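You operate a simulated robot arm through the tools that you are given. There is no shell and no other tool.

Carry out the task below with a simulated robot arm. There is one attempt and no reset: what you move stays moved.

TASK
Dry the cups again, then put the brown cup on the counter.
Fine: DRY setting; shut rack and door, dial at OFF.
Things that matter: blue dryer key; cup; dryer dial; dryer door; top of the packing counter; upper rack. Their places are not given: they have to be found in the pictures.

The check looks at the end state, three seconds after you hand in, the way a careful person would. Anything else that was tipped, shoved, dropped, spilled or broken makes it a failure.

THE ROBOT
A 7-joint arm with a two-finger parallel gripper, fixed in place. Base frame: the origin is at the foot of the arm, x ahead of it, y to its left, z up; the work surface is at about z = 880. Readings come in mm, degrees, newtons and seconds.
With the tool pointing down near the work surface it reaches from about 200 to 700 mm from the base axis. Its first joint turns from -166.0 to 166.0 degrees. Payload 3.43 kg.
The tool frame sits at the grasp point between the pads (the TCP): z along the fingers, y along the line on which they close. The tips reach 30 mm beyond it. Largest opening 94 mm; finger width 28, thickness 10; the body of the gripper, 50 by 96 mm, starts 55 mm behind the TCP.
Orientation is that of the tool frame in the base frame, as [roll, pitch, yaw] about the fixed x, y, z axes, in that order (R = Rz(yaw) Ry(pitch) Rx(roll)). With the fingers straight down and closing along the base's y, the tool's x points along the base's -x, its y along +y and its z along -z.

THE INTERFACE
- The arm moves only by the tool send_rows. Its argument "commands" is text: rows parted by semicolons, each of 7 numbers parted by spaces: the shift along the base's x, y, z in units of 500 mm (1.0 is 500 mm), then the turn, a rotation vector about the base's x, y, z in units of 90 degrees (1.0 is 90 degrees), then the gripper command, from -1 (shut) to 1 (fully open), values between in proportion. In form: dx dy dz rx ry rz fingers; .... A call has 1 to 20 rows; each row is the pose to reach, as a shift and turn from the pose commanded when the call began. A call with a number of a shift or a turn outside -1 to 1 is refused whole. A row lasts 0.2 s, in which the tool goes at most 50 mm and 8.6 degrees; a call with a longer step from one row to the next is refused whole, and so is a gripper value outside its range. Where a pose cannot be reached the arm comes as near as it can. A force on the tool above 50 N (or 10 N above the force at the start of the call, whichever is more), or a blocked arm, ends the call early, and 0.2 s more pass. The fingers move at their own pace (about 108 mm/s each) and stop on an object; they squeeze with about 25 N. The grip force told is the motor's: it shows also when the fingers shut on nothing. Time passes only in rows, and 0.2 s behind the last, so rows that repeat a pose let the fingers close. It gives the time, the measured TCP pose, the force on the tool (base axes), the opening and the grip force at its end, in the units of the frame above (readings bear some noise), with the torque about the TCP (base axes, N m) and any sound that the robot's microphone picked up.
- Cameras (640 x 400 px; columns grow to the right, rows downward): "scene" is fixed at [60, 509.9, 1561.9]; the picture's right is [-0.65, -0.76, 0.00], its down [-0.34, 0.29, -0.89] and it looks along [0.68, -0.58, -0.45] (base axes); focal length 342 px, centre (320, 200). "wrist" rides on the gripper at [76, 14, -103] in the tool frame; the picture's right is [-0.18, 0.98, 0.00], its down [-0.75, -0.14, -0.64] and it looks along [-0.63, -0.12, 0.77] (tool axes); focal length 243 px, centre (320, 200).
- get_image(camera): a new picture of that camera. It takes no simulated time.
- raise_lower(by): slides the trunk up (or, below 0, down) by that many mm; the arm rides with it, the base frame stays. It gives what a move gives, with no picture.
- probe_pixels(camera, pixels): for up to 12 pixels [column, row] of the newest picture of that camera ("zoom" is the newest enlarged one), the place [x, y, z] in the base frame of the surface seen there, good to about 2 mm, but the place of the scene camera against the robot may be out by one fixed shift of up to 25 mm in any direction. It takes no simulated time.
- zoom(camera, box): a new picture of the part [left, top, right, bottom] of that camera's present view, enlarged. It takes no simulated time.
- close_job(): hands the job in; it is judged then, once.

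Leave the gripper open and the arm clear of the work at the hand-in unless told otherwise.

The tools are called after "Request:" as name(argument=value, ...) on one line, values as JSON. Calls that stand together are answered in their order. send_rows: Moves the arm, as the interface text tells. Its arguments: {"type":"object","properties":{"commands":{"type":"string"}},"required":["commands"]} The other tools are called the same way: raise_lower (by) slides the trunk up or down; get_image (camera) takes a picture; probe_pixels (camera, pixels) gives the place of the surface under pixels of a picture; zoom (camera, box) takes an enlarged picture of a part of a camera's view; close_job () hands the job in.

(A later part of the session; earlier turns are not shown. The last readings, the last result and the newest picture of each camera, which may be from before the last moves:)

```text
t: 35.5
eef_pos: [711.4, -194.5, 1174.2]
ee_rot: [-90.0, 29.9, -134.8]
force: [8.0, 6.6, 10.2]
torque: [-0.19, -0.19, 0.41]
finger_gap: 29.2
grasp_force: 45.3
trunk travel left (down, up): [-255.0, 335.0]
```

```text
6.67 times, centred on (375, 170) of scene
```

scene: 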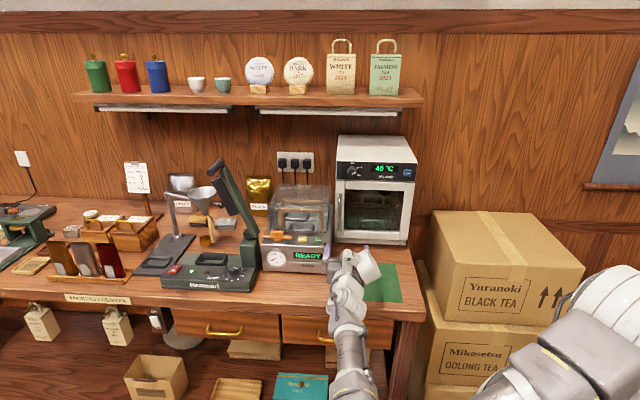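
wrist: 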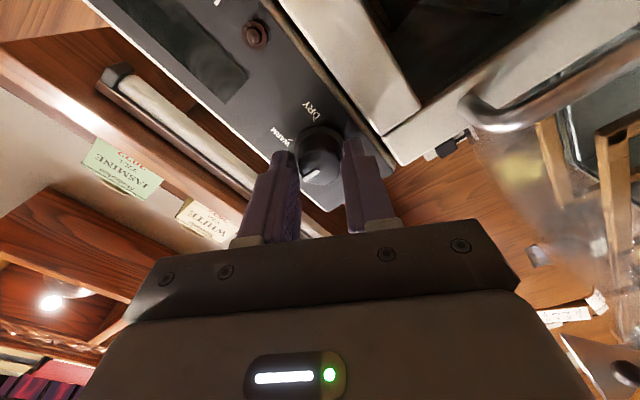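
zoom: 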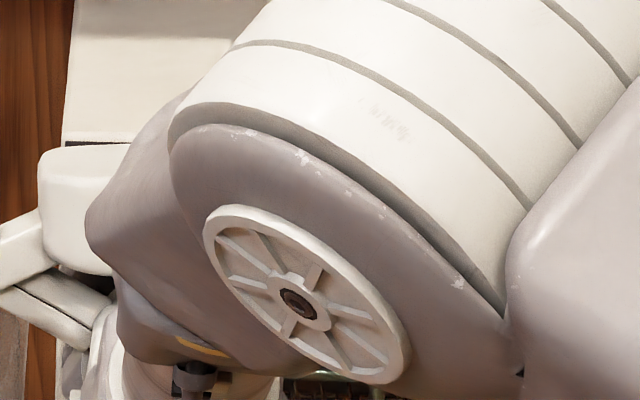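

The turn completed and the display went dark. I release the dial, back off 90 mm, and roll the gripper back to level.

Request:
send_rows(commands="0 0 0 0 0 0 0.2; 0 0 0 0 0 0 0.2; -0.03 0.03 0 0 0 0 0.2; -0.08 0.08 0 0 0 0 0.2; -0.127 0.127 0 0 0 0 0.2; -0.14 0.14 0 0.0589 -0.0589 0 0.2; -0.16 0.16 0 0.1178 -0.1178 0 0.2; -0.18 0.18 0 0.1767 -0.1767 0 0.2; -0.2 0.2 0 0.2356 -0.2356 0 0.2; -0.2 0.2 0 0.2945 -0.2945 0 0.2; -0.2 0.2 0 0.3534 -0.3534 0 0.2; -0.2 0.2 0 0.4123 -0.4123 0 0.2; -0.2 0.2 0 0.4714 -0.4714 0 0.2; -0.2 0.2 0 0.4714 -0.4714 0 0.2")

Request:
get_image(camera="wrist")

Request:
get_image(camera="scene")

```text
t: 38.5
eef_pos: [610.5, -97.3, 1175.6]
ee_rot: [64.0, 89.9, 19.0]
force: [-0.1, 1.2, 0.2]
torque: [-0.01, 0.0, 0.02]
finger_gap: 56.6
grasp_force: 0.1
trunk travel left (down, up): [-255.0, 335.0]
```

```text
taken
```

wrist: 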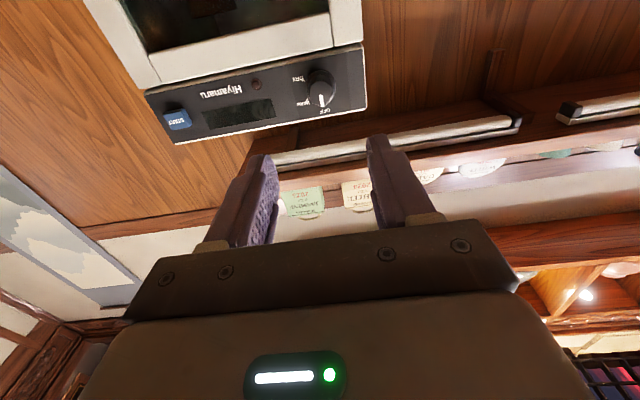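

```text
taken
```

scene: 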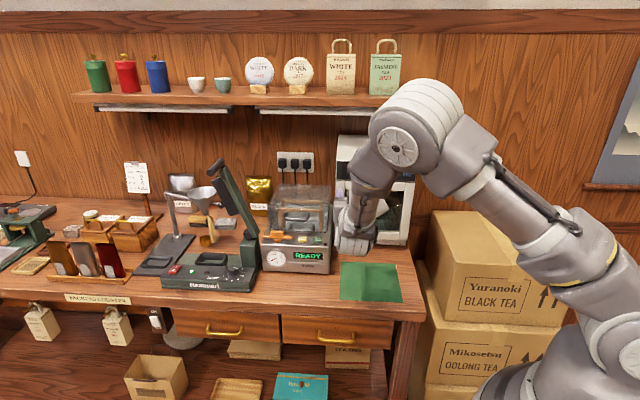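

The dial looks to be at OFF; I zoom in to make sure.

Request:
zoom(camera="wrist", box=[130, 30, 380, 150])

Request:
zoom(camera="scene", box=[240, 180, 350, 280])

Request:
probe_pixels(camera="scene", pixels=[[267, 205], [300, 185], [328, 190], [295, 214], [312, 214], [330, 235], [330, 262], [265, 250]])

```text
2.56 times, centred on (255, 90) of wrist
```

zoom: 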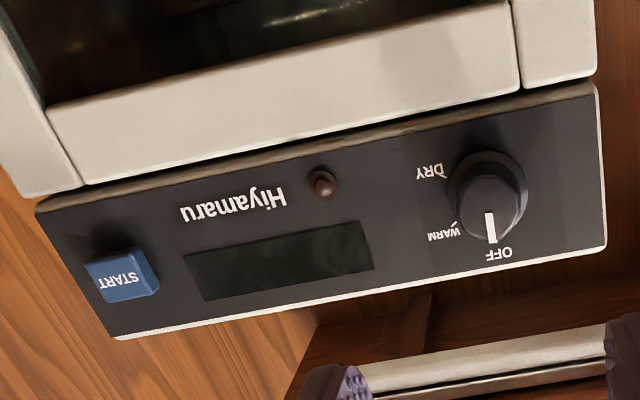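

```text
4.00 times, centred on (295, 230) of scene
```

zoom: 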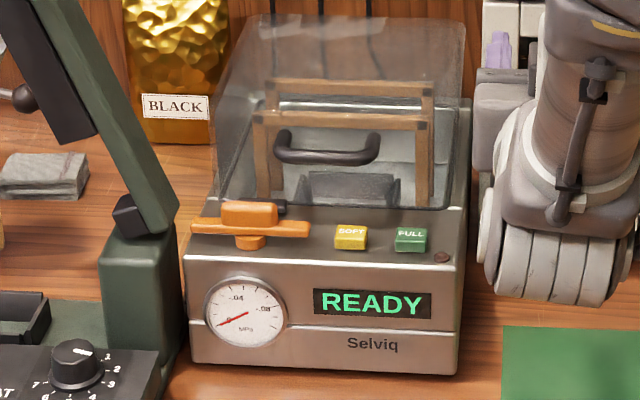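

```text
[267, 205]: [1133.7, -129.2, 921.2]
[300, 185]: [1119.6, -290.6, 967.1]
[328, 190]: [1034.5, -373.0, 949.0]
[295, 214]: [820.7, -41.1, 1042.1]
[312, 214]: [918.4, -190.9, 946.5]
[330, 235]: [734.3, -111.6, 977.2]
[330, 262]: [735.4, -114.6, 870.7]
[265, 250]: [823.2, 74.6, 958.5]
```

The dial is exactly at OFF. Next comes the door: its handle bar is at u≈-399, depth 643–654, z 985–1093. I move to a pre-grasp 75 mm in front of it at z≈1079 (well above the sealer), with the fingers opened to about 33 mm.

Request:
send_rows(commands="0.037 -0.012 -0.049 0 0 0 -0.3; 0.075 -0.024 -0.098 0 0 0 -0.3; 0.112 -0.036 -0.147 0 0 0 -0.3; 0.1496 -0.047 -0.193 0 0 0 -0.3; 0.1496 -0.047 -0.193 0 0 0 -0.3")

Request:
get_image(camera="wrist")

Request:
get_image(camera="scene")

```text
t: 39.7
eef_pos: [684.4, -121.7, 1076.5]
ee_rot: [163.4, 90.0, 118.4]
force: [-0.3, -0.7, 0.0]
torque: [-0.02, -0.02, -0.02]
finger_gap: 33.0
grasp_force: 0.0
trunk travel left (down, up): [-255.0, 335.0]
```

```text
taken
```

wrist: 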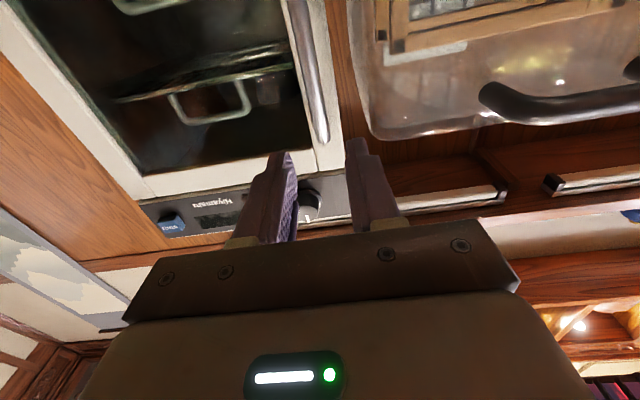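

```text
taken
```

scene: 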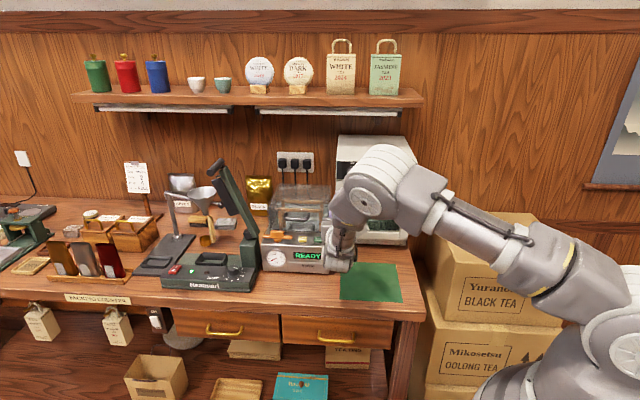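

The handle bar shows between the finger directions at (318,115) in the wrist picture. I probe the bar's top part and sealer lid edge.

Request:
probe_pixels(camera="wrist", pixels=[[318, 110], [310, 80], [321, 130], [323, 138], [305, 50], [312, 110], [325, 110], [360, 130], [370, 100], [430, 130], [500, 100], [380, 135]])

Request:
zoom(camera="wrist", box=[260, 60, 400, 180])

```text
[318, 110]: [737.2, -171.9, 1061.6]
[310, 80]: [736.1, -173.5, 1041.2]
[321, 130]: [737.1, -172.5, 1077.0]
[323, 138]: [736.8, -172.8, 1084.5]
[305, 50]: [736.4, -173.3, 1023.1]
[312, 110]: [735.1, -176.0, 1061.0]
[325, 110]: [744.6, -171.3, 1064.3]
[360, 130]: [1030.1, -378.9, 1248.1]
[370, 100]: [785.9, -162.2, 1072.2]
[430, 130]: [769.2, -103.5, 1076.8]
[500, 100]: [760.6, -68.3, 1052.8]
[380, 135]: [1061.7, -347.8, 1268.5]
```

```text
3.33 times, centred on (330, 120) of wrist
```

zoom: 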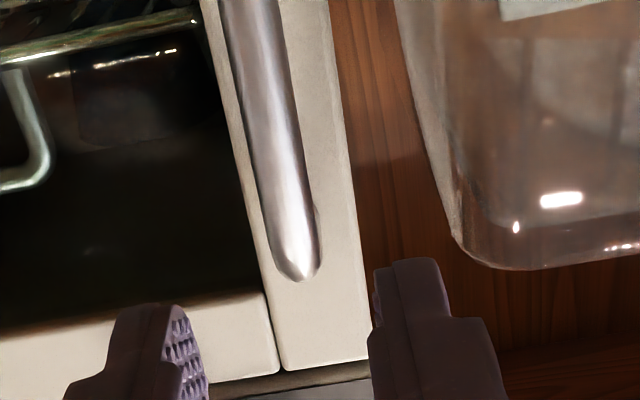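

The bar is 12 mm thick at u≈-399.8, w centre ≈649, its straight part ending near z≈1085. The sealer lid reaches up to z≈1077 but only left of u≈-440, so the narrow finger opening clears it. I advance onto the bar and close.

Request:
send_rows(commands="0.038 -0.035 -0.006 0 0 0 -0.3; 0.076 -0.071 -0.006 0 0 0 -0.3; 0.1 -0.095 -0.006 0 0 0 -0.3; 0.1088 -0.1034 -0.006 0 0 0 -0.3; 0.1088 -0.1034 -0.006 0 0 0 -0.3; 0.1088 -0.1034 -0.006 0 0 0 -1; 0.1088 -0.1034 -0.006 0 0 0 -1; 0.1088 -0.1034 -0.006 0 0 0 -1")

Request:
get_image(camera="wrist")

```text
t: 40.6
eef_pos: [730.7, -162.2, 1075.5]
ee_rot: [177.4, 89.8, 132.8]
force: [-52.3, 29.2, 31.9]
torque: [5.52, 6.34, 2.82]
finger_gap: 31.3
grasp_force: 0.0
trunk travel left (down, up): [-255.0, 335.0]
stopped in row 4: the force on the tool passed its limit at 68 N (the readings are from after the stop); the commanded pose is now the measured one
```

```text
taken
```

wrist: 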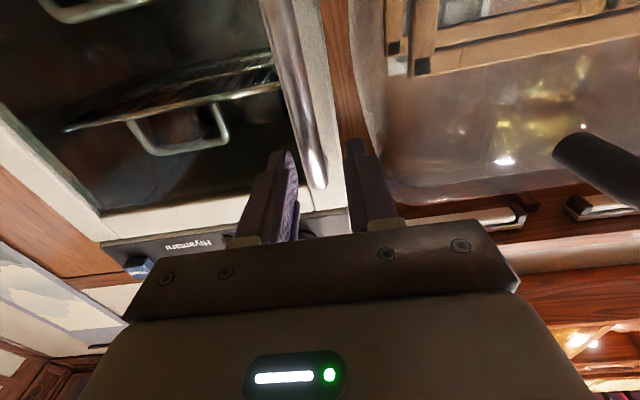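

The arm was stopped by contact: the force and torque point to the camera housing under the gripper touching the front top edge of the sealer at about z≈985, not the handle. I back straight off and then check that the sealer has not moved.

Request:
send_rows(commands="-0.02 0.02 0.004 0 0 0 -0.3; -0.05 0.05 0.01 0 0 0 -0.3; -0.1 0.1 0.02 0 0 0 -0.3; -0.1 0.1 0.02 0 0 0 -0.3")

Request:
get_image(camera="scene")

Request:
get_image(camera="wrist")

Request:
zoom(camera="scene", box=[240, 180, 350, 280])

```text
t: 41.6
eef_pos: [687.4, -118.3, 1080.4]
ee_rot: [-156.2, 89.5, 158.8]
force: [-1.0, 0.3, -0.8]
torque: [-0.03, 0.02, 0.01]
finger_gap: 32.8
grasp_force: 0.0
trunk travel left (down, up): [-255.0, 335.0]
```

```text
taken
```

scene: 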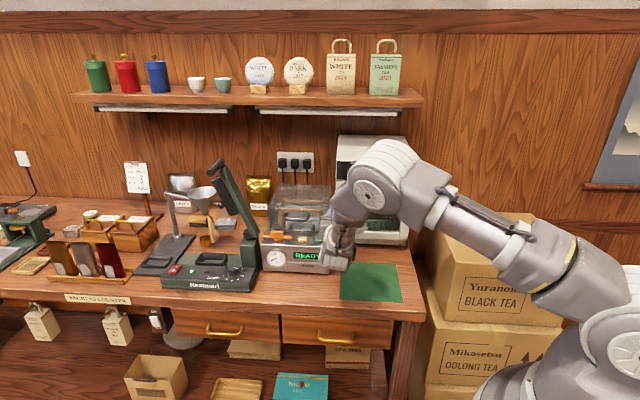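

```text
taken
```

wrist: 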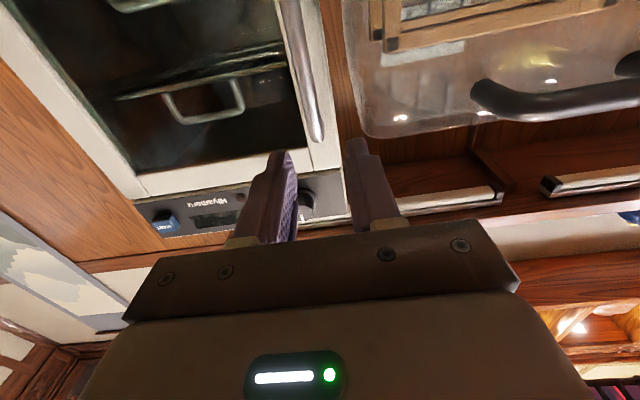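

```text
4.00 times, centred on (295, 230) of scene
```

zoom: 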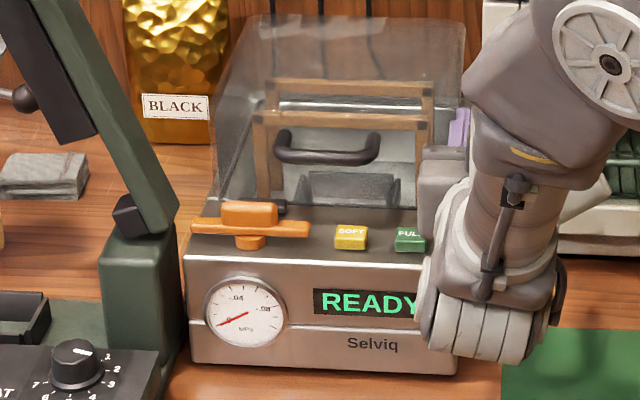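

The sealer sits at exactly the same pixels as before (gauge (244,311), READY (368,303)), so nothing moved. I probe the arm's wrist parts near the sealer to know their extents.

Request:
probe_pixels(camera="zoom", pixels=[[440, 190], [440, 170], [430, 300], [450, 340], [490, 330], [540, 310], [500, 220], [460, 130], [425, 150], [480, 270], [426, 230], [545, 350]])

Request:
zoom(camera="scene", box=[320, 170, 400, 280])

```text
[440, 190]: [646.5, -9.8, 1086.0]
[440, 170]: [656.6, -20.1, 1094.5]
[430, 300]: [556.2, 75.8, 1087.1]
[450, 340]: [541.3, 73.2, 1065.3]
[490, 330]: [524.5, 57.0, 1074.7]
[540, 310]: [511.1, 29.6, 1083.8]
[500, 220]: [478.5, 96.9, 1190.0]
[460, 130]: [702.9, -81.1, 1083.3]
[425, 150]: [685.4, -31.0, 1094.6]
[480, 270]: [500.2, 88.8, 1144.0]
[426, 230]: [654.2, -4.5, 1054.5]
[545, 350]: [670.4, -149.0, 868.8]
```

```text
3.64 times, centred on (360, 225) of scene
```

zoom: 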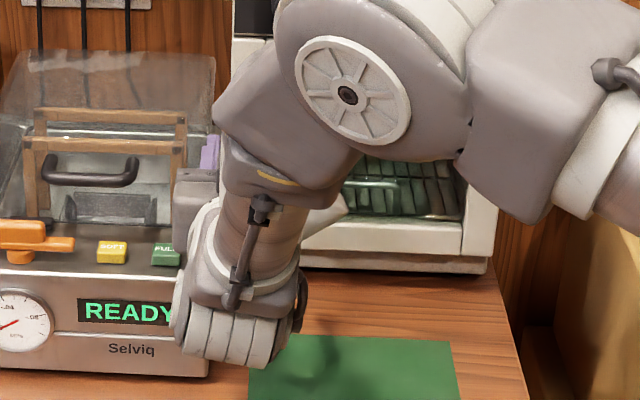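

To keep the camera housing away from the sealer, I'll pitch the tool 45° downward: the housing then sits behind and slightly above the grasp point, and the fingers still close horizontally around the vertical bar. I do that in place, 65 mm in front of the handle.

Request:
send_rows(commands="0.002 -0.003 0 0.0589 0.0589 0 -0.3; 0.004 -0.006 0 0.1178 0.1178 0 -0.3; 0.006 -0.009 0 0.1767 0.1767 0 -0.3; 0.008 -0.012 -0.01 0.2356 0.2356 0 -0.3; 0.0108 -0.0182 -0.02 0.2945 0.2945 0 -0.3; 0.0108 -0.0182 -0.0268 0.3536 0.3536 0 -0.3; 0.0108 -0.0182 -0.0268 0.3536 0.3536 0 -0.3")

Request:
get_image(camera="wrist")

Request:
get_image(camera="scene")

```text
t: 43.2
eef_pos: [692.5, -126.3, 1066.0]
ee_rot: [180.0, 44.4, 135.2]
force: [-0.6, 0.2, -0.7]
torque: [0.0, -0.01, -0.02]
finger_gap: 32.7
grasp_force: 0.1
trunk travel left (down, up): [-255.0, 335.0]
```

```text
taken
```

wrist: 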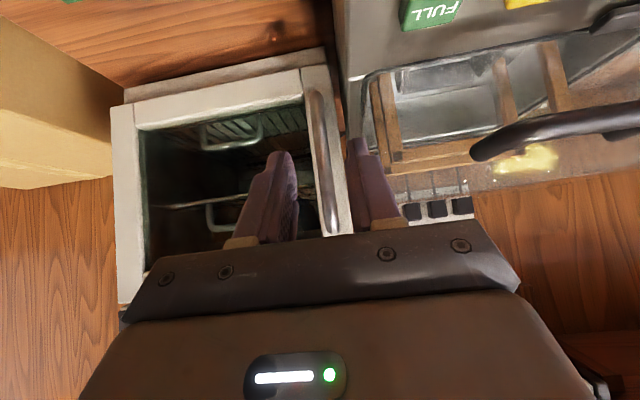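

```text
taken
```

scene: 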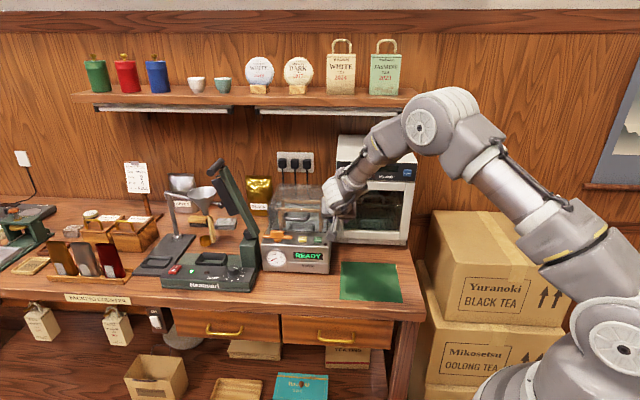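

The view is much better now. I probe the handle bar, the lid's near edge and the left finger line before advancing.

Request:
probe_pixels(camera="wrist", pixels=[[318, 130], [322, 170], [328, 210], [311, 100], [366, 80], [372, 125], [375, 165], [340, 90], [350, 80], [356, 145], [283, 155], [335, 210]])

Request:
zoom(camera="wrist", box=[250, 60, 450, 240])

```text
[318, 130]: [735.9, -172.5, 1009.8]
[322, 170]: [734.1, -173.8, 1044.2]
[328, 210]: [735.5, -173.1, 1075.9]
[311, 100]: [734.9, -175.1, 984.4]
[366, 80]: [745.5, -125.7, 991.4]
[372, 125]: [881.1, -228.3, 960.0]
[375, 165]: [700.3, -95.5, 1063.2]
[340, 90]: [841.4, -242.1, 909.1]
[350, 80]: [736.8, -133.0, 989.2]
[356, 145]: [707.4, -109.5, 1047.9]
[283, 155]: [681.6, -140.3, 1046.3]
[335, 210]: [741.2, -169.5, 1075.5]
```

```text
2.22 times, centred on (350, 150) of wrist
```

zoom: 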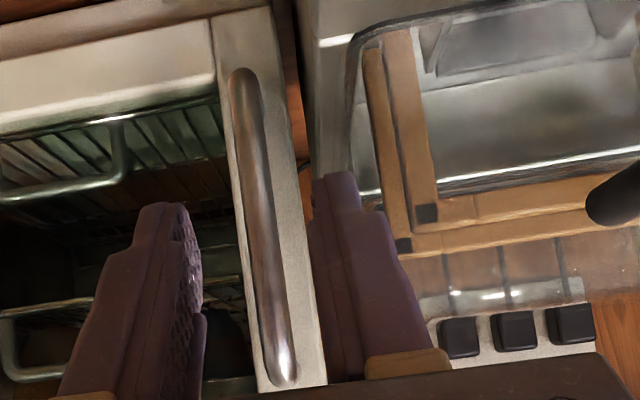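

Everything clears: lid wall at u≈-439, finger outer edge at u≈-426. I advance 66 mm onto the bar and then close.

Request:
send_rows(commands="0.03 -0.031 0 0 0 0 -0.3; 0.06 -0.0615 0 0 0 0 -0.3; 0.08 -0.082 0 0 0 0 -0.3; 0.092 -0.0945 0 0 0 0 -0.3; 0.092 -0.0945 0 0 0 0 -0.3; 0.092 -0.0945 0 0 0 0 -1; 0.092 -0.0945 0 0 0 0 -1; 0.092 -0.0945 0 0 0 0 -1")

Request:
get_image(camera="wrist")

```text
t: 45.0
eef_pos: [738.7, -174.3, 1065.7]
ee_rot: [-179.8, 44.5, 135.4]
force: [-3.4, -0.6, -1.8]
torque: [-0.05, -0.11, 0.0]
finger_gap: 15.7
grasp_force: 44.9
trunk travel left (down, up): [-255.0, 335.0]
```

```text
taken
```

wrist: 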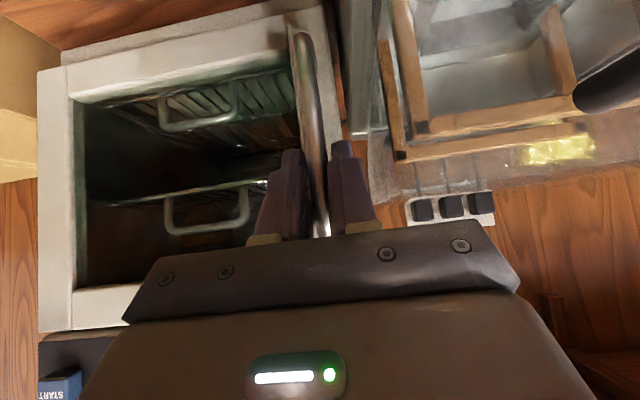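

The handle bar is gripped (15.7 mm at a diagonal, 45 N). I start swinging the door, hinge on the right at about u=-174, in small steps to 10°, watching the force.

Request:
send_rows(commands="-0.0172 0.0103 0 0 0 0.0278 -1; -0.0344 0.0206 0 0 0 0.0556 -1; -0.0525 0.0293 0 0 0 0.0833 -1; -0.0705 0.038 0 0 0 0.1111 -1; -0.0705 0.038 0 0 0 0.1111 -1")

Request:
get_image(camera="wrist")

Request:
get_image(camera="scene")

```text
t: 46.2
eef_pos: [703.5, -155.2, 1066.8]
ee_rot: [-179.8, 44.4, 145.4]
force: [-0.2, 0.1, -11.6]
torque: [0.0, 0.01, -0.01]
finger_gap: 15.9
grasp_force: 45.3
trunk travel left (down, up): [-255.0, 335.0]
```

```text
taken
```

wrist: 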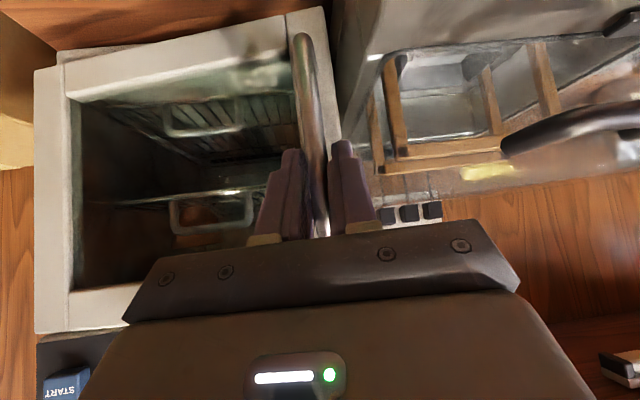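

```text
taken
```

scene: 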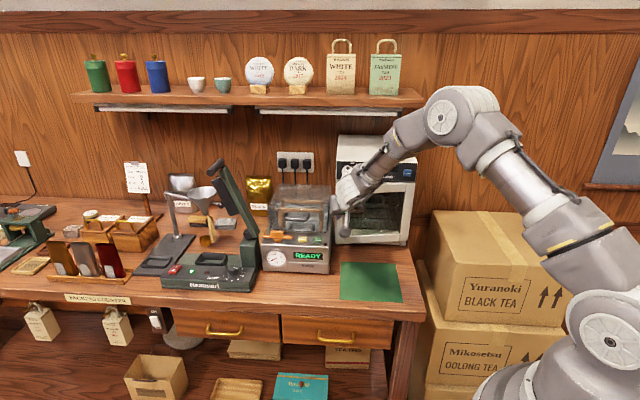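

The door follows with almost no side force. I continue the arc from 10° to 50°, turning the tool with the door.

Request:
send_rows(commands="-0.0375 0.0143 -0.001 0 0 0.0556 -1; -0.076 0.0252 -0.002 0 0 0.1111 -1; -0.1154 0.0328 -0.002 0 0 0.1667 -1; -0.1553 0.0368 -0.002 0 0 0.2222 -1; -0.1954 0.0375 -0.002 0 0 0.2778 -1; -0.2354 0.0345 -0.002 0 0 0.3333 -1; -0.275 0.0282 -0.002 0 0 0.3889 -1; -0.3139 0.0184 -0.002 0 0 0.4444 -1; -0.3139 0.0184 -0.002 0 0 0.4444 -1")

Request:
get_image(camera="scene")

Request:
get_image(camera="wrist")

```text
t: 48.2
eef_pos: [546.7, -140.6, 1066.6]
ee_rot: [-179.8, 44.3, -174.4]
force: [-8.2, 38.1, -18.1]
torque: [-0.45, -0.05, 0.31]
finger_gap: 15.9
grasp_force: 44.5
trunk travel left (down, up): [-255.0, 335.0]
```

```text
taken
```

scene: 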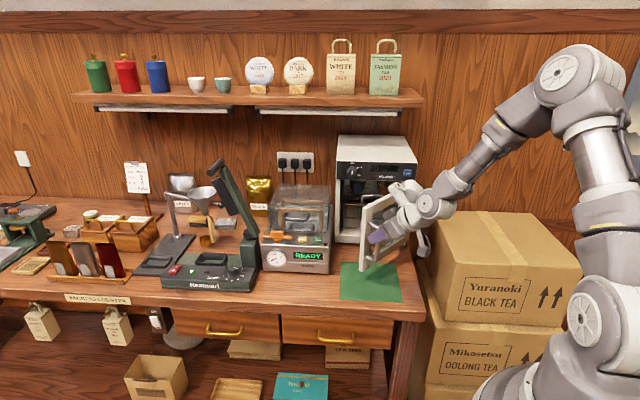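

```text
taken
```

wrist: 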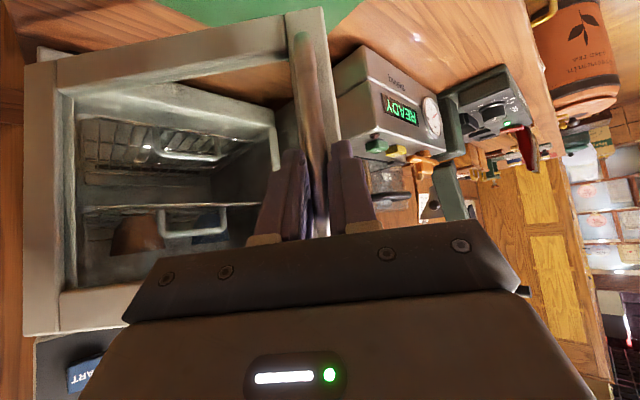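

The door is about 50° open; a 38 N outward side force tells me the hinge is nearer u≈-171.5, w≈683, so I'll use a corrected arc. First I check the height of the box stack at the right, which the arm will come near.

Request:
probe_pixels(camera="scene", pixels=[[450, 220], [500, 240], [560, 265], [445, 240], [530, 215], [470, 300]])

```text
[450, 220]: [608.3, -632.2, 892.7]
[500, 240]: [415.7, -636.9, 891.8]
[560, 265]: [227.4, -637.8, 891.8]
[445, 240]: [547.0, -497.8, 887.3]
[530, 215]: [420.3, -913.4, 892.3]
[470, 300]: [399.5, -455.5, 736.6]
```

The box tops are only at z≈900, far below the arm. I continue the corrected arc from 50° to 80°.

Request:
send_rows(commands="-0.0373 0.0041 -0.003 0 0 0.0556 -1; -0.0746 -0.0109 -0.004 0 0 0.1111 -1; -0.1106 -0.0291 -0.004 0 0 0.1667 -1; -0.1447 -0.0503 -0.004 0 0 0.2222 -1; -0.1769 -0.0744 -0.004 0 0 0.2778 -1; -0.2069 -0.1013 -0.004 0 0 0.3333 -1; -0.2069 -0.1013 -0.004 0 0 0.3333 -1")

Request:
get_image(camera="scene")

```text
t: 49.8
eef_pos: [443.8, -197.3, 1065.3]
ee_rot: [-179.7, 44.8, -144.6]
force: [9.0, -8.7, 28.3]
torque: [0.31, -0.27, 0.01]
finger_gap: 15.9
grasp_force: 46.0
trunk travel left (down, up): [-255.0, 335.0]
```

```text
taken
```

scene: 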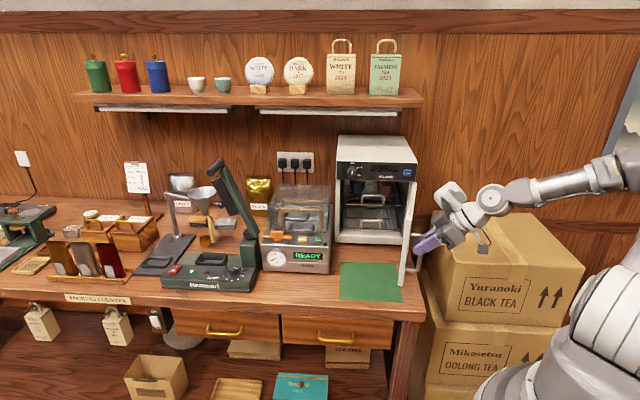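

The door is at about 80°. I go on to 95°, easing the small vertical preload.

Request:
send_rows(commands="-0.0275 -0.0293 0.002 0 0 0.0556 -1; -0.0524 -0.061 0.003 0 0 0.1111 -1; -0.0744 -0.0947 0.003 0 0 0.1667 -1; -0.0744 -0.0947 0.003 0 0 0.1667 -1")

Request:
zoom(camera="scene", box=[320, 125, 470, 300])

```text
t: 50.8
eef_pos: [404.5, -243.6, 1064.6]
ee_rot: [179.8, 44.5, -129.7]
force: [-9.0, 6.5, -15.0]
torque: [-0.25, 0.13, 0.11]
finger_gap: 16.1
grasp_force: 45.0
trunk travel left (down, up): [-255.0, 335.0]
```

```text
2.29 times, centred on (395, 212) of scene
```

zoom: 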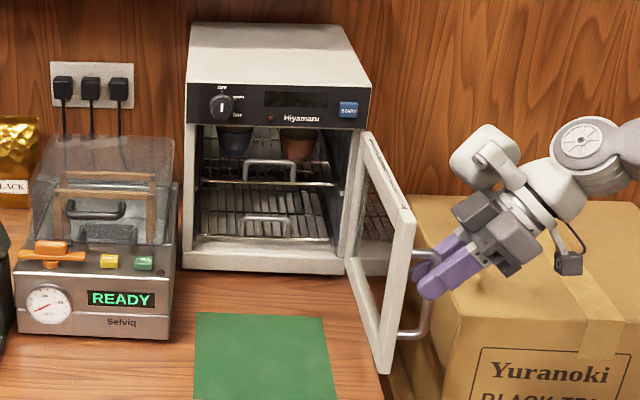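

Both cups are now visible on the upper rack: a dark blue one at left and the brown one at right. I swing the door a bit further, to about 110°, for clearance.

Request:
send_rows(commands="-0.019 -0.0354 -0.001 0 0 0.0556 -1; -0.0349 -0.0724 -0.001 0 0 0.1111 -1; -0.0474 -0.1107 -0.001 0 0 0.1667 -1; -0.0474 -0.1107 -0.001 0 0 0.1667 -1")

Request:
zoom(camera="scene", box=[320, 125, 470, 300])

```text
t: 51.8
eef_pos: [379.0, -299.0, 1065.6]
ee_rot: [180.0, 44.7, -114.6]
force: [-34.5, 12.3, -28.4]
torque: [-0.57, -0.26, 0.18]
finger_gap: 16.2
grasp_force: 45.2
trunk travel left (down, up): [-255.0, 335.0]
```

```text
2.29 times, centred on (395, 212) of scene
```

zoom: 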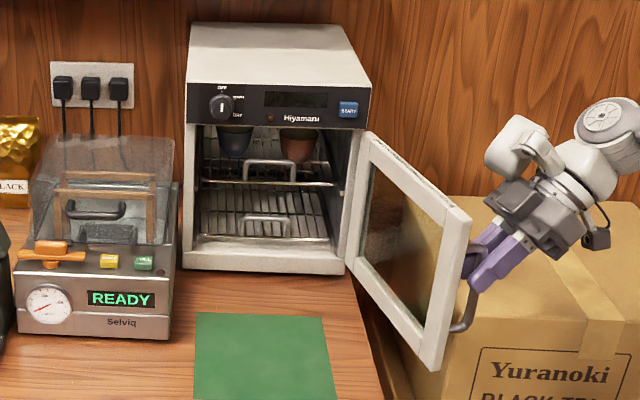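

The door stands at about 110°. I open the fingers and withdraw along the tool axis, up and away from the handle.

Request:
send_rows(commands="0 0 0 0 0 0 -0.2; 0 0 0 0 0 0 -0.2; -0.012 -0.0257 0.0283 0 0 0 -0.2; -0.0359 -0.077 0.0849 0 0 0 -0.2; -0.0598 -0.128 0.1414 0 0 0 -0.2; -0.0598 -0.128 0.2 0 0 0 -0.2; -0.0598 -0.128 0.28 0 0 0 -0.2; -0.0598 -0.128 0.28 0 0 0 -0.2")

Request:
get_image(camera="scene")

Request:
zoom(camera="scene", box=[330, 170, 410, 250])

```text
t: 53.6
eef_pos: [351.9, -362.9, 1205.8]
ee_rot: [180.0, 44.6, -114.8]
force: [0.0, -0.6, 0.2]
torque: [0.03, 0.01, 0.01]
finger_gap: 37.8
grasp_force: 0.0
trunk travel left (down, up): [-255.0, 335.0]
```

```text
taken
```

scene: 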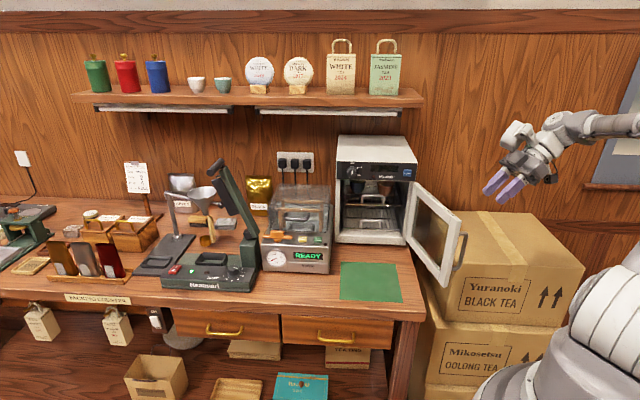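

```text
5.00 times, centred on (370, 210) of scene
```

zoom: 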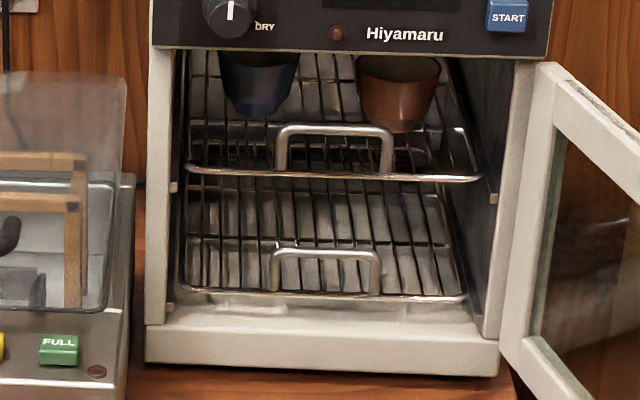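

The interior is in clear view. I probe the upper rack's front wire, its handle, and both cups.

Request:
probe_pixels(camera="zoom", pixels=[[335, 128], [300, 128], [370, 130], [283, 152], [388, 157], [330, 173], [195, 170], [475, 179], [258, 85], [398, 95], [400, 125], [398, 60]])

Request:
probe_pixels(camera="zoom", pixels=[[365, 65], [432, 70], [398, 57], [225, 60], [292, 58], [240, 110], [275, 110], [493, 197], [170, 187], [325, 255], [320, 300], [500, 120]])

```text
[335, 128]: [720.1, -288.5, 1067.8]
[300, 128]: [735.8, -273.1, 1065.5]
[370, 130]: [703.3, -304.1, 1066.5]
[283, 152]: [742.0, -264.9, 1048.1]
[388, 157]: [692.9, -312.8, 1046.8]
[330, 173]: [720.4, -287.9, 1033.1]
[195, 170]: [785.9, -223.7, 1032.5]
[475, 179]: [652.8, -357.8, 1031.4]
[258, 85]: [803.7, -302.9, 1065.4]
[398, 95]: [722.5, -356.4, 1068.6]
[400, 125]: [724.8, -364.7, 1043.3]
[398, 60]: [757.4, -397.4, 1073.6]
```

```text
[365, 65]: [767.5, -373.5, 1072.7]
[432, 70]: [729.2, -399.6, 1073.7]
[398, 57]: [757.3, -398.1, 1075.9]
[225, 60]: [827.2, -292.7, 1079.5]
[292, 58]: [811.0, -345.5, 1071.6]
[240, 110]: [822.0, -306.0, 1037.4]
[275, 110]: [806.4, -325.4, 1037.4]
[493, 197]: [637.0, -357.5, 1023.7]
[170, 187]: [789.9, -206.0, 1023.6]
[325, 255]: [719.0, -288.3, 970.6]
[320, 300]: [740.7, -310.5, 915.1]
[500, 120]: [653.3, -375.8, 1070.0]
```

The upper rack's handle is a small upright loop (legs at u≈-325 and -256, z 1042–1077, depth ≈711), and the brown cup sits behind it at about u=-242, w≈789. I now lift over the open door and swing the tool back to face the dryer; first turn of 88°.

Request:
send_rows(commands="0 0 0.05 0 0 -0.0889 -0.2; 0.0337 0.0409 0.1 0 0 -0.1778 -0.2; 0.0674 0.0818 0.14 0 0 -0.2667 -0.2; 0.1011 0.1227 0.14 0 0 -0.3556 -0.2; 0.1348 0.1636 0.14 0 0 -0.4445 -0.2; 0.1685 0.2045 0.14 0 0 -0.5334 -0.2; 0.2022 0.2454 0.14 0 0 -0.6223 -0.2; 0.2359 0.2863 0.14 0 0 -0.7112 -0.2; 0.2696 0.3272 0.14 0 0 -0.8001 -0.2; 0.3033 0.3681 0.14 0 0 -0.889 -0.2; 0.337 0.409 0.14 0 0 -0.9778 -0.2; 0.337 0.409 0.14 0 0 -0.9778 -0.2")

Request:
get_image(camera="scene")

Request:
get_image(camera="wrist")

```text
t: 56.2
eef_pos: [524.3, -154.1, 1274.5]
ee_rot: [-179.4, 44.5, 157.5]
force: [1.0, 4.3, -0.3]
torque: [-0.28, 0.13, -0.19]
finger_gap: 37.6
grasp_force: 0.1
trunk travel left (down, up): [-255.0, 335.0]
```

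```text
taken
```

scene: 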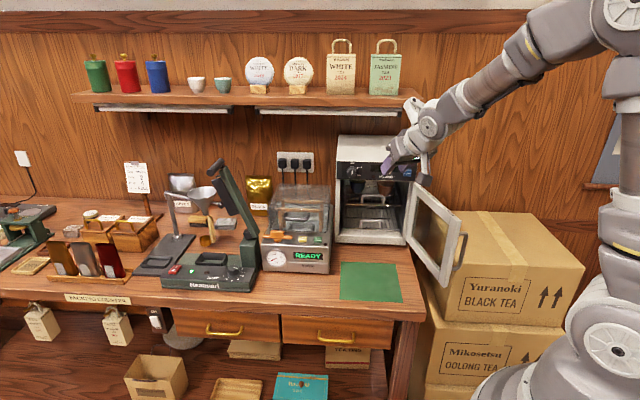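

```text
taken
```

wrist: 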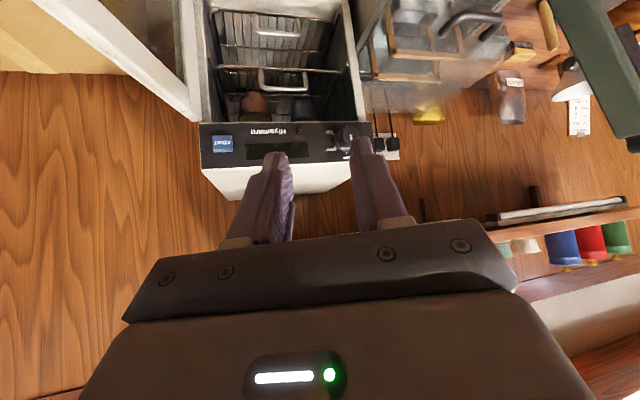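

The arm is over the counter, facing the dryer from above at 45°. I finish the last 22° of yaw and lower to rack height, about 120 mm in front of it, so the wrist camera looks straight in.

Request:
send_rows(commands="0.02 -0.02 -0.03 0 0 -0.0826 -0.2; 0.04 -0.04 -0.1 0 0 -0.1652 -0.2; 0.06 -0.06 -0.18 0 0 -0.2478 -0.2; 0.08 -0.08 -0.26 0 0 -0.2478 -0.2; 0.1 -0.1 -0.33 0 0 -0.2478 -0.2; 0.113 -0.113 -0.38 0 0 -0.2478 -0.2; 0.113 -0.113 -0.389 0 0 -0.2478 -0.2; 0.113 -0.113 -0.389 0 0 -0.2478 -0.2")

Request:
get_image(camera="wrist")

Request:
get_image(camera="scene")

```text
t: 58.0
eef_pos: [577.5, -215.3, 1079.0]
ee_rot: [-179.9, 44.5, 135.0]
force: [0.2, 0.0, 0.1]
torque: [-0.05, -0.01, 0.0]
finger_gap: 37.7
grasp_force: 0.0
trunk travel left (down, up): [-255.0, 335.0]
```

```text
taken
```

wrist: 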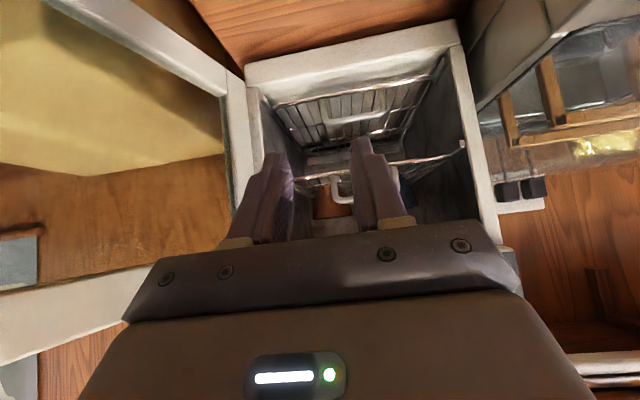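

```text
taken
```

scene: 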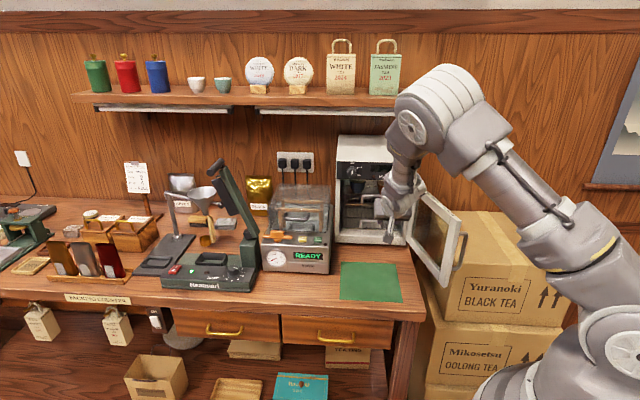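

The wrist camera now looks into the cavity between the fingers: upper rack wire at (400,165), the loop's leg at (337,190) and the brown cup at (330,205). I zoom in and probe.

Request:
zoom(camera="wrist", box=[230, 60, 480, 240])

Request:
probe_pixels(camera="wrist", pixels=[[337, 190], [334, 182], [345, 202], [325, 203], [340, 212], [330, 190], [440, 153], [420, 160], [310, 180], [405, 190], [470, 200], [250, 200]])

```text
2.22 times, centred on (355, 150) of wrist
```

zoom: 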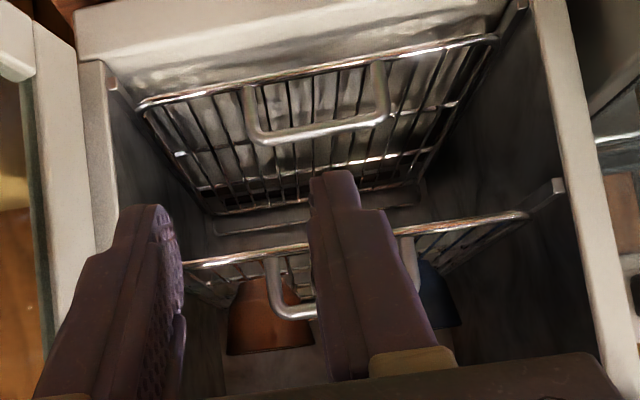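

```text
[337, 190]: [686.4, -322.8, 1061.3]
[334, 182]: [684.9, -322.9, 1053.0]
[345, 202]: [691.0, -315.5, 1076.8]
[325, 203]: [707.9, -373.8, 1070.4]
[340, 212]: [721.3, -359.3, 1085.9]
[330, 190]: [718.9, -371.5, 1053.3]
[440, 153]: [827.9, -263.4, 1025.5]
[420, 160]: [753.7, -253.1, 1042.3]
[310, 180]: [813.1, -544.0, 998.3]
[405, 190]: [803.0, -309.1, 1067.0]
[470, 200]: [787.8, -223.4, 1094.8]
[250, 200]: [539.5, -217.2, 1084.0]
```

The loop's right leg is at u≈-257, w≈714, z 1045–1077, well suited for a straight grip. I pitch the tool up to about 10° below horizontal and move to 60 mm in front of that leg.

Request:
send_rows(commands="0.01 -0.01 -0.006 -0.055 -0.055 0 -0.2; 0.02 -0.02 -0.012 -0.11 -0.11 0 -0.2; 0.03 -0.03 -0.018 -0.165 -0.165 0 -0.2; 0.045 -0.043 -0.024 -0.22 -0.22 0 -0.2; 0.065 -0.063 -0.03 -0.275 -0.275 0 -0.2; 0.0924 -0.0898 -0.03 -0.275 -0.275 0 -0.2; 0.0924 -0.0898 -0.03 -0.275 -0.275 0 -0.2")

Request:
get_image(camera="wrist")

Request:
get_image(camera="scene")

```text
t: 59.6
eef_pos: [622.6, -259.9, 1064.9]
ee_rot: [180.0, 79.6, 134.9]
force: [-0.3, 0.2, -0.3]
torque: [0.02, -0.01, 0.02]
finger_gap: 37.5
grasp_force: 0.1
trunk travel left (down, up): [-255.0, 335.0]
```

```text
taken
```

wrist: 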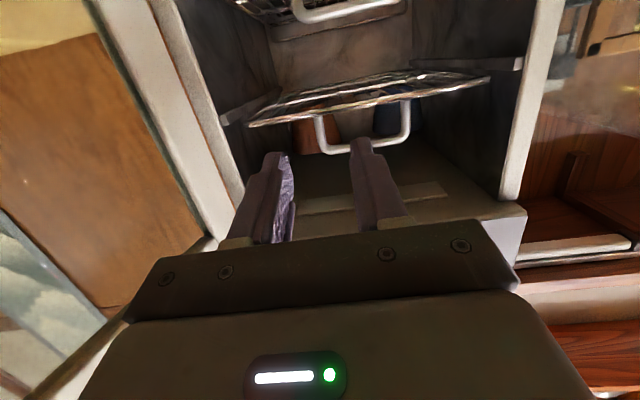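

```text
taken
```

scene: 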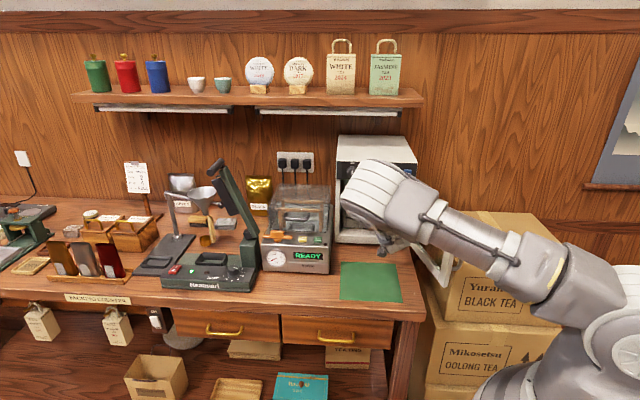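

The loop is straight ahead in the wrist view (right leg at (320,135)). I check the forearm's clearance over the open door before advancing.

Request:
probe_pixels(camera="scene", pixels=[[360, 195], [390, 215], [430, 230], [470, 255], [520, 270], [445, 270], [440, 240], [400, 245]])

Request:
probe_pixels(camera="wrist", pixels=[[319, 130], [324, 148], [320, 118], [365, 145], [404, 125], [305, 130], [385, 120], [330, 90]])

Request:
zoom(camera="scene", box=[330, 130, 480, 300])

```text
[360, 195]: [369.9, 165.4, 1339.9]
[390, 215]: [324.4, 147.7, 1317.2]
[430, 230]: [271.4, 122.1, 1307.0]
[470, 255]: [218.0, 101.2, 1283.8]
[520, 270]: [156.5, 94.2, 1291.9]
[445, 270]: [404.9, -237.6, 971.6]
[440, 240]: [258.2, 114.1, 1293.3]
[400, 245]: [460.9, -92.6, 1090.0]
```

```text
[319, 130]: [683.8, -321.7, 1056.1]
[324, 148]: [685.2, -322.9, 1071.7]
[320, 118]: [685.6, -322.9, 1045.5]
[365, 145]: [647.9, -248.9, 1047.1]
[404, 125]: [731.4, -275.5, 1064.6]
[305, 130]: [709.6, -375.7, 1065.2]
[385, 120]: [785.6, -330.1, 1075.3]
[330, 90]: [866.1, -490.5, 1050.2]
```

```text
2.35 times, centred on (405, 215) of scene
```

zoom: 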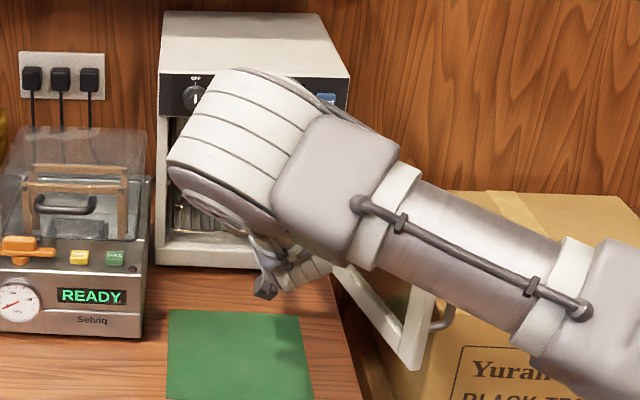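

The forearm is far above the door. One catch: a finger (28 mm) would not fit inside the loop's 26 mm opening, so I'll instead straddle the whole loop from outside: legs at u≈-322 and -256, about 73 mm across, within the 94 mm opening. I open fully and centre at u≈-289.

Request:
send_rows(commands="0.0232 0.0232 0.001 0 0 0 1; 0.0464 0.0464 0.002 0 0 0 1; 0.0464 0.0464 0.002 0 0 0 1; 0.0464 0.0464 0.002 0 0 0 1")

Request:
get_image(camera="wrist")

Request:
zoom(camera="wrist", box=[200, 40, 460, 240])

```text
t: 60.6
eef_pos: [646.5, -237.5, 1065.9]
ee_rot: [180.0, 79.5, 134.9]
force: [0.0, 0.3, -0.3]
torque: [0.03, 0.04, -0.02]
finger_gap: 93.8
grasp_force: 0.1
trunk travel left (down, up): [-255.0, 335.0]
```

```text
taken
```

wrist: 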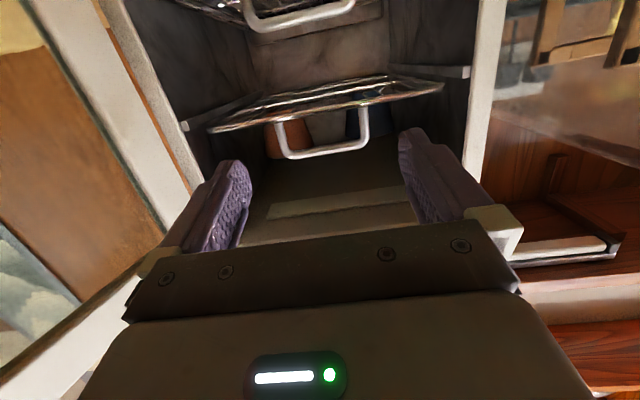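

```text
2.00 times, centred on (330, 140) of wrist
```

zoom: 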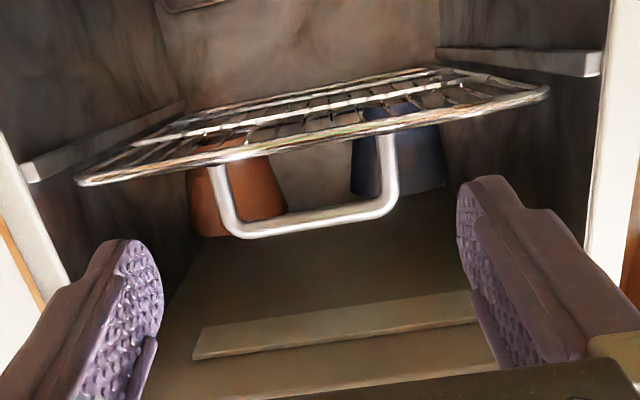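

The loop is nicely between the pads. I probe it once more for exact depth and height, along with the cups.

Request:
probe_pixels(camera="zoom", pixels=[[222, 190], [387, 165], [310, 222], [250, 232], [370, 212], [300, 148], [100, 180], [540, 95], [230, 200], [200, 232], [270, 210], [420, 180]])

```text
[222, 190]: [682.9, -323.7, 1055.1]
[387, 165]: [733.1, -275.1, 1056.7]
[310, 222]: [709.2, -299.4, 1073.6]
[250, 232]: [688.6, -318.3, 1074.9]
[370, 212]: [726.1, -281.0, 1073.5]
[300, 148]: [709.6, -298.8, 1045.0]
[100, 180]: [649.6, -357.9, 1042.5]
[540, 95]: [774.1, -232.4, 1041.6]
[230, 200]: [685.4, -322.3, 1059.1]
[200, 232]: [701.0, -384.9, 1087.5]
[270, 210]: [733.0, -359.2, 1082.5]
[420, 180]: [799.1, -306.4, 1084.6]
```

Loop centre u≈-289.3, depth ≈712. I advance 75 mm with the fingers on either side of the loop, just above the front wire (z≈1045), then close.

Request:
send_rows(commands="0.04 -0.04 0.004 0 0 0 1; 0.08 -0.08 0.004 0 0 0 1; 0.106 -0.106 0.004 0 0 0 1; 0.106 -0.106 0.004 0 0 0 1; 0.106 -0.106 0.004 0 0 0 0.5; 0.106 -0.106 0.004 0 0 0 0; 0.106 -0.106 0.004 0 0 0 -1; 0.106 -0.106 0.004 0 0 0 -1")

Request:
get_image(camera="wrist")

```text
t: 62.4
eef_pos: [699.2, -288.3, 1068.0]
ee_rot: [180.0, 79.5, 134.8]
force: [-2.1, 0.4, -1.2]
torque: [0.11, -0.16, -0.05]
finger_gap: 77.1
grasp_force: 45.2
trunk travel left (down, up): [-255.0, 335.0]
```

```text
taken
```

wrist: 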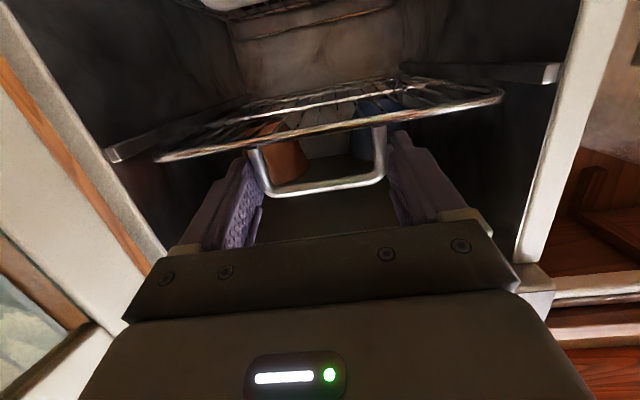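

The loop is gripped (77 mm, 45 N). I pull gently, 6–8 mm per row, 50 mm to begin with, watching force and the cups.

Request:
send_rows(commands="-0.003 0.003 0 0 0 0 -1; -0.009 0.009 0 0 0 0 -1; -0.018 0.018 0 0 0 0 -1; -0.029 0.029 0 0 0 0 -1; -0.04 0.04 0 0 0 0 -1; -0.051 0.051 0 0 0 0 -1; -0.061 0.061 0 0 0 0 -1; -0.067 0.067 0 0 0 0 -1; -0.07 0.07 0 0 0 0 -1; -0.071 0.071 0 0 0 0 -1")

Request:
get_image(camera="wrist")

Request:
zoom(camera="scene", box=[320, 125, 470, 300])

```text
t: 64.6
eef_pos: [664.6, -255.0, 1067.2]
ee_rot: [-180.0, 79.5, 134.9]
force: [0.1, -0.6, -0.9]
torque: [0.43, -0.23, -0.56]
finger_gap: 77.3
grasp_force: 44.6
trunk travel left (down, up): [-255.0, 335.0]
```

```text
taken
```

wrist: 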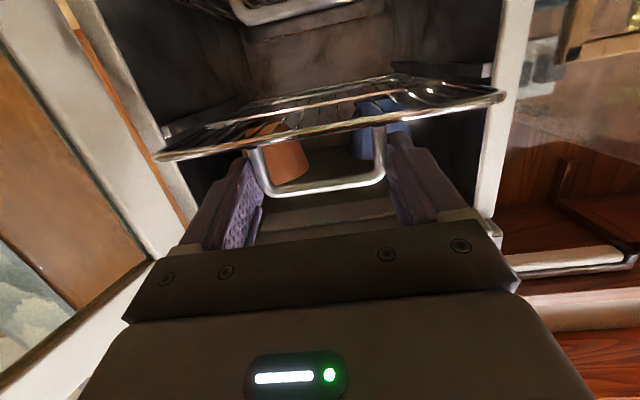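

```text
2.29 times, centred on (395, 212) of scene
```

zoom: 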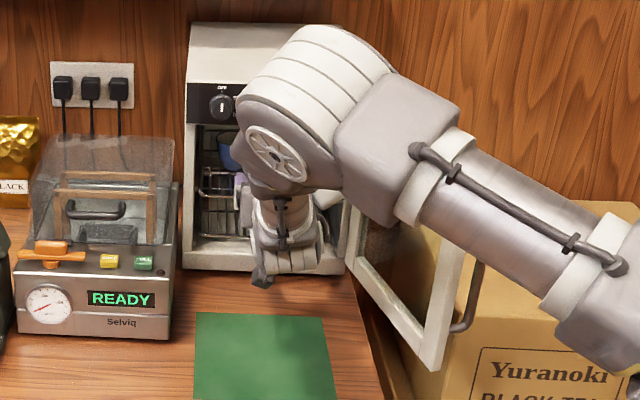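

The rack slides smoothly and both cups ride along upright. Before pulling further I measure the rack's depth and rails to judge how far it can come out safely.

Request:
zoom(camera="wrist", box=[140, 30, 520, 220])

Request:
probe_pixels(camera="wrist", pixels=[[390, 78], [260, 102], [300, 97], [350, 84], [160, 157], [500, 97], [485, 72], [170, 140], [280, 170], [285, 140], [370, 140], [180, 130]])

```text
1.68 times, centred on (330, 125) of wrist
```

zoom: 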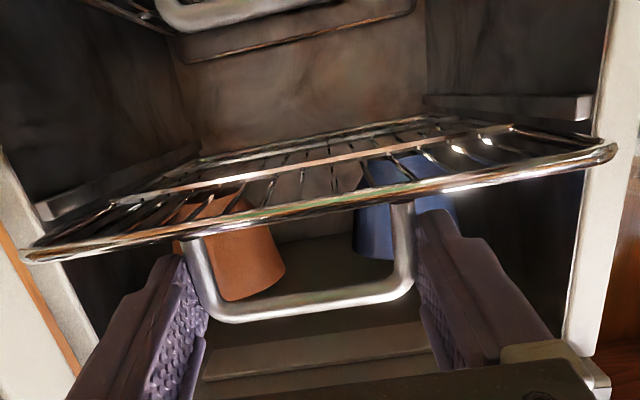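

```text
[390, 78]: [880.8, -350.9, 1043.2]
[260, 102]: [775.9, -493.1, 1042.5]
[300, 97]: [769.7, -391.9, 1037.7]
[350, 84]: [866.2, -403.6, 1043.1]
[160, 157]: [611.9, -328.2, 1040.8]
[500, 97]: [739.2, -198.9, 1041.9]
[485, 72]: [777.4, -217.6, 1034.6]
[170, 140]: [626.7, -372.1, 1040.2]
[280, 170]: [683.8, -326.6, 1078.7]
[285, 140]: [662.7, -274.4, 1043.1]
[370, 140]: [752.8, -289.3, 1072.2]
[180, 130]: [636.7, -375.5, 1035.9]
```

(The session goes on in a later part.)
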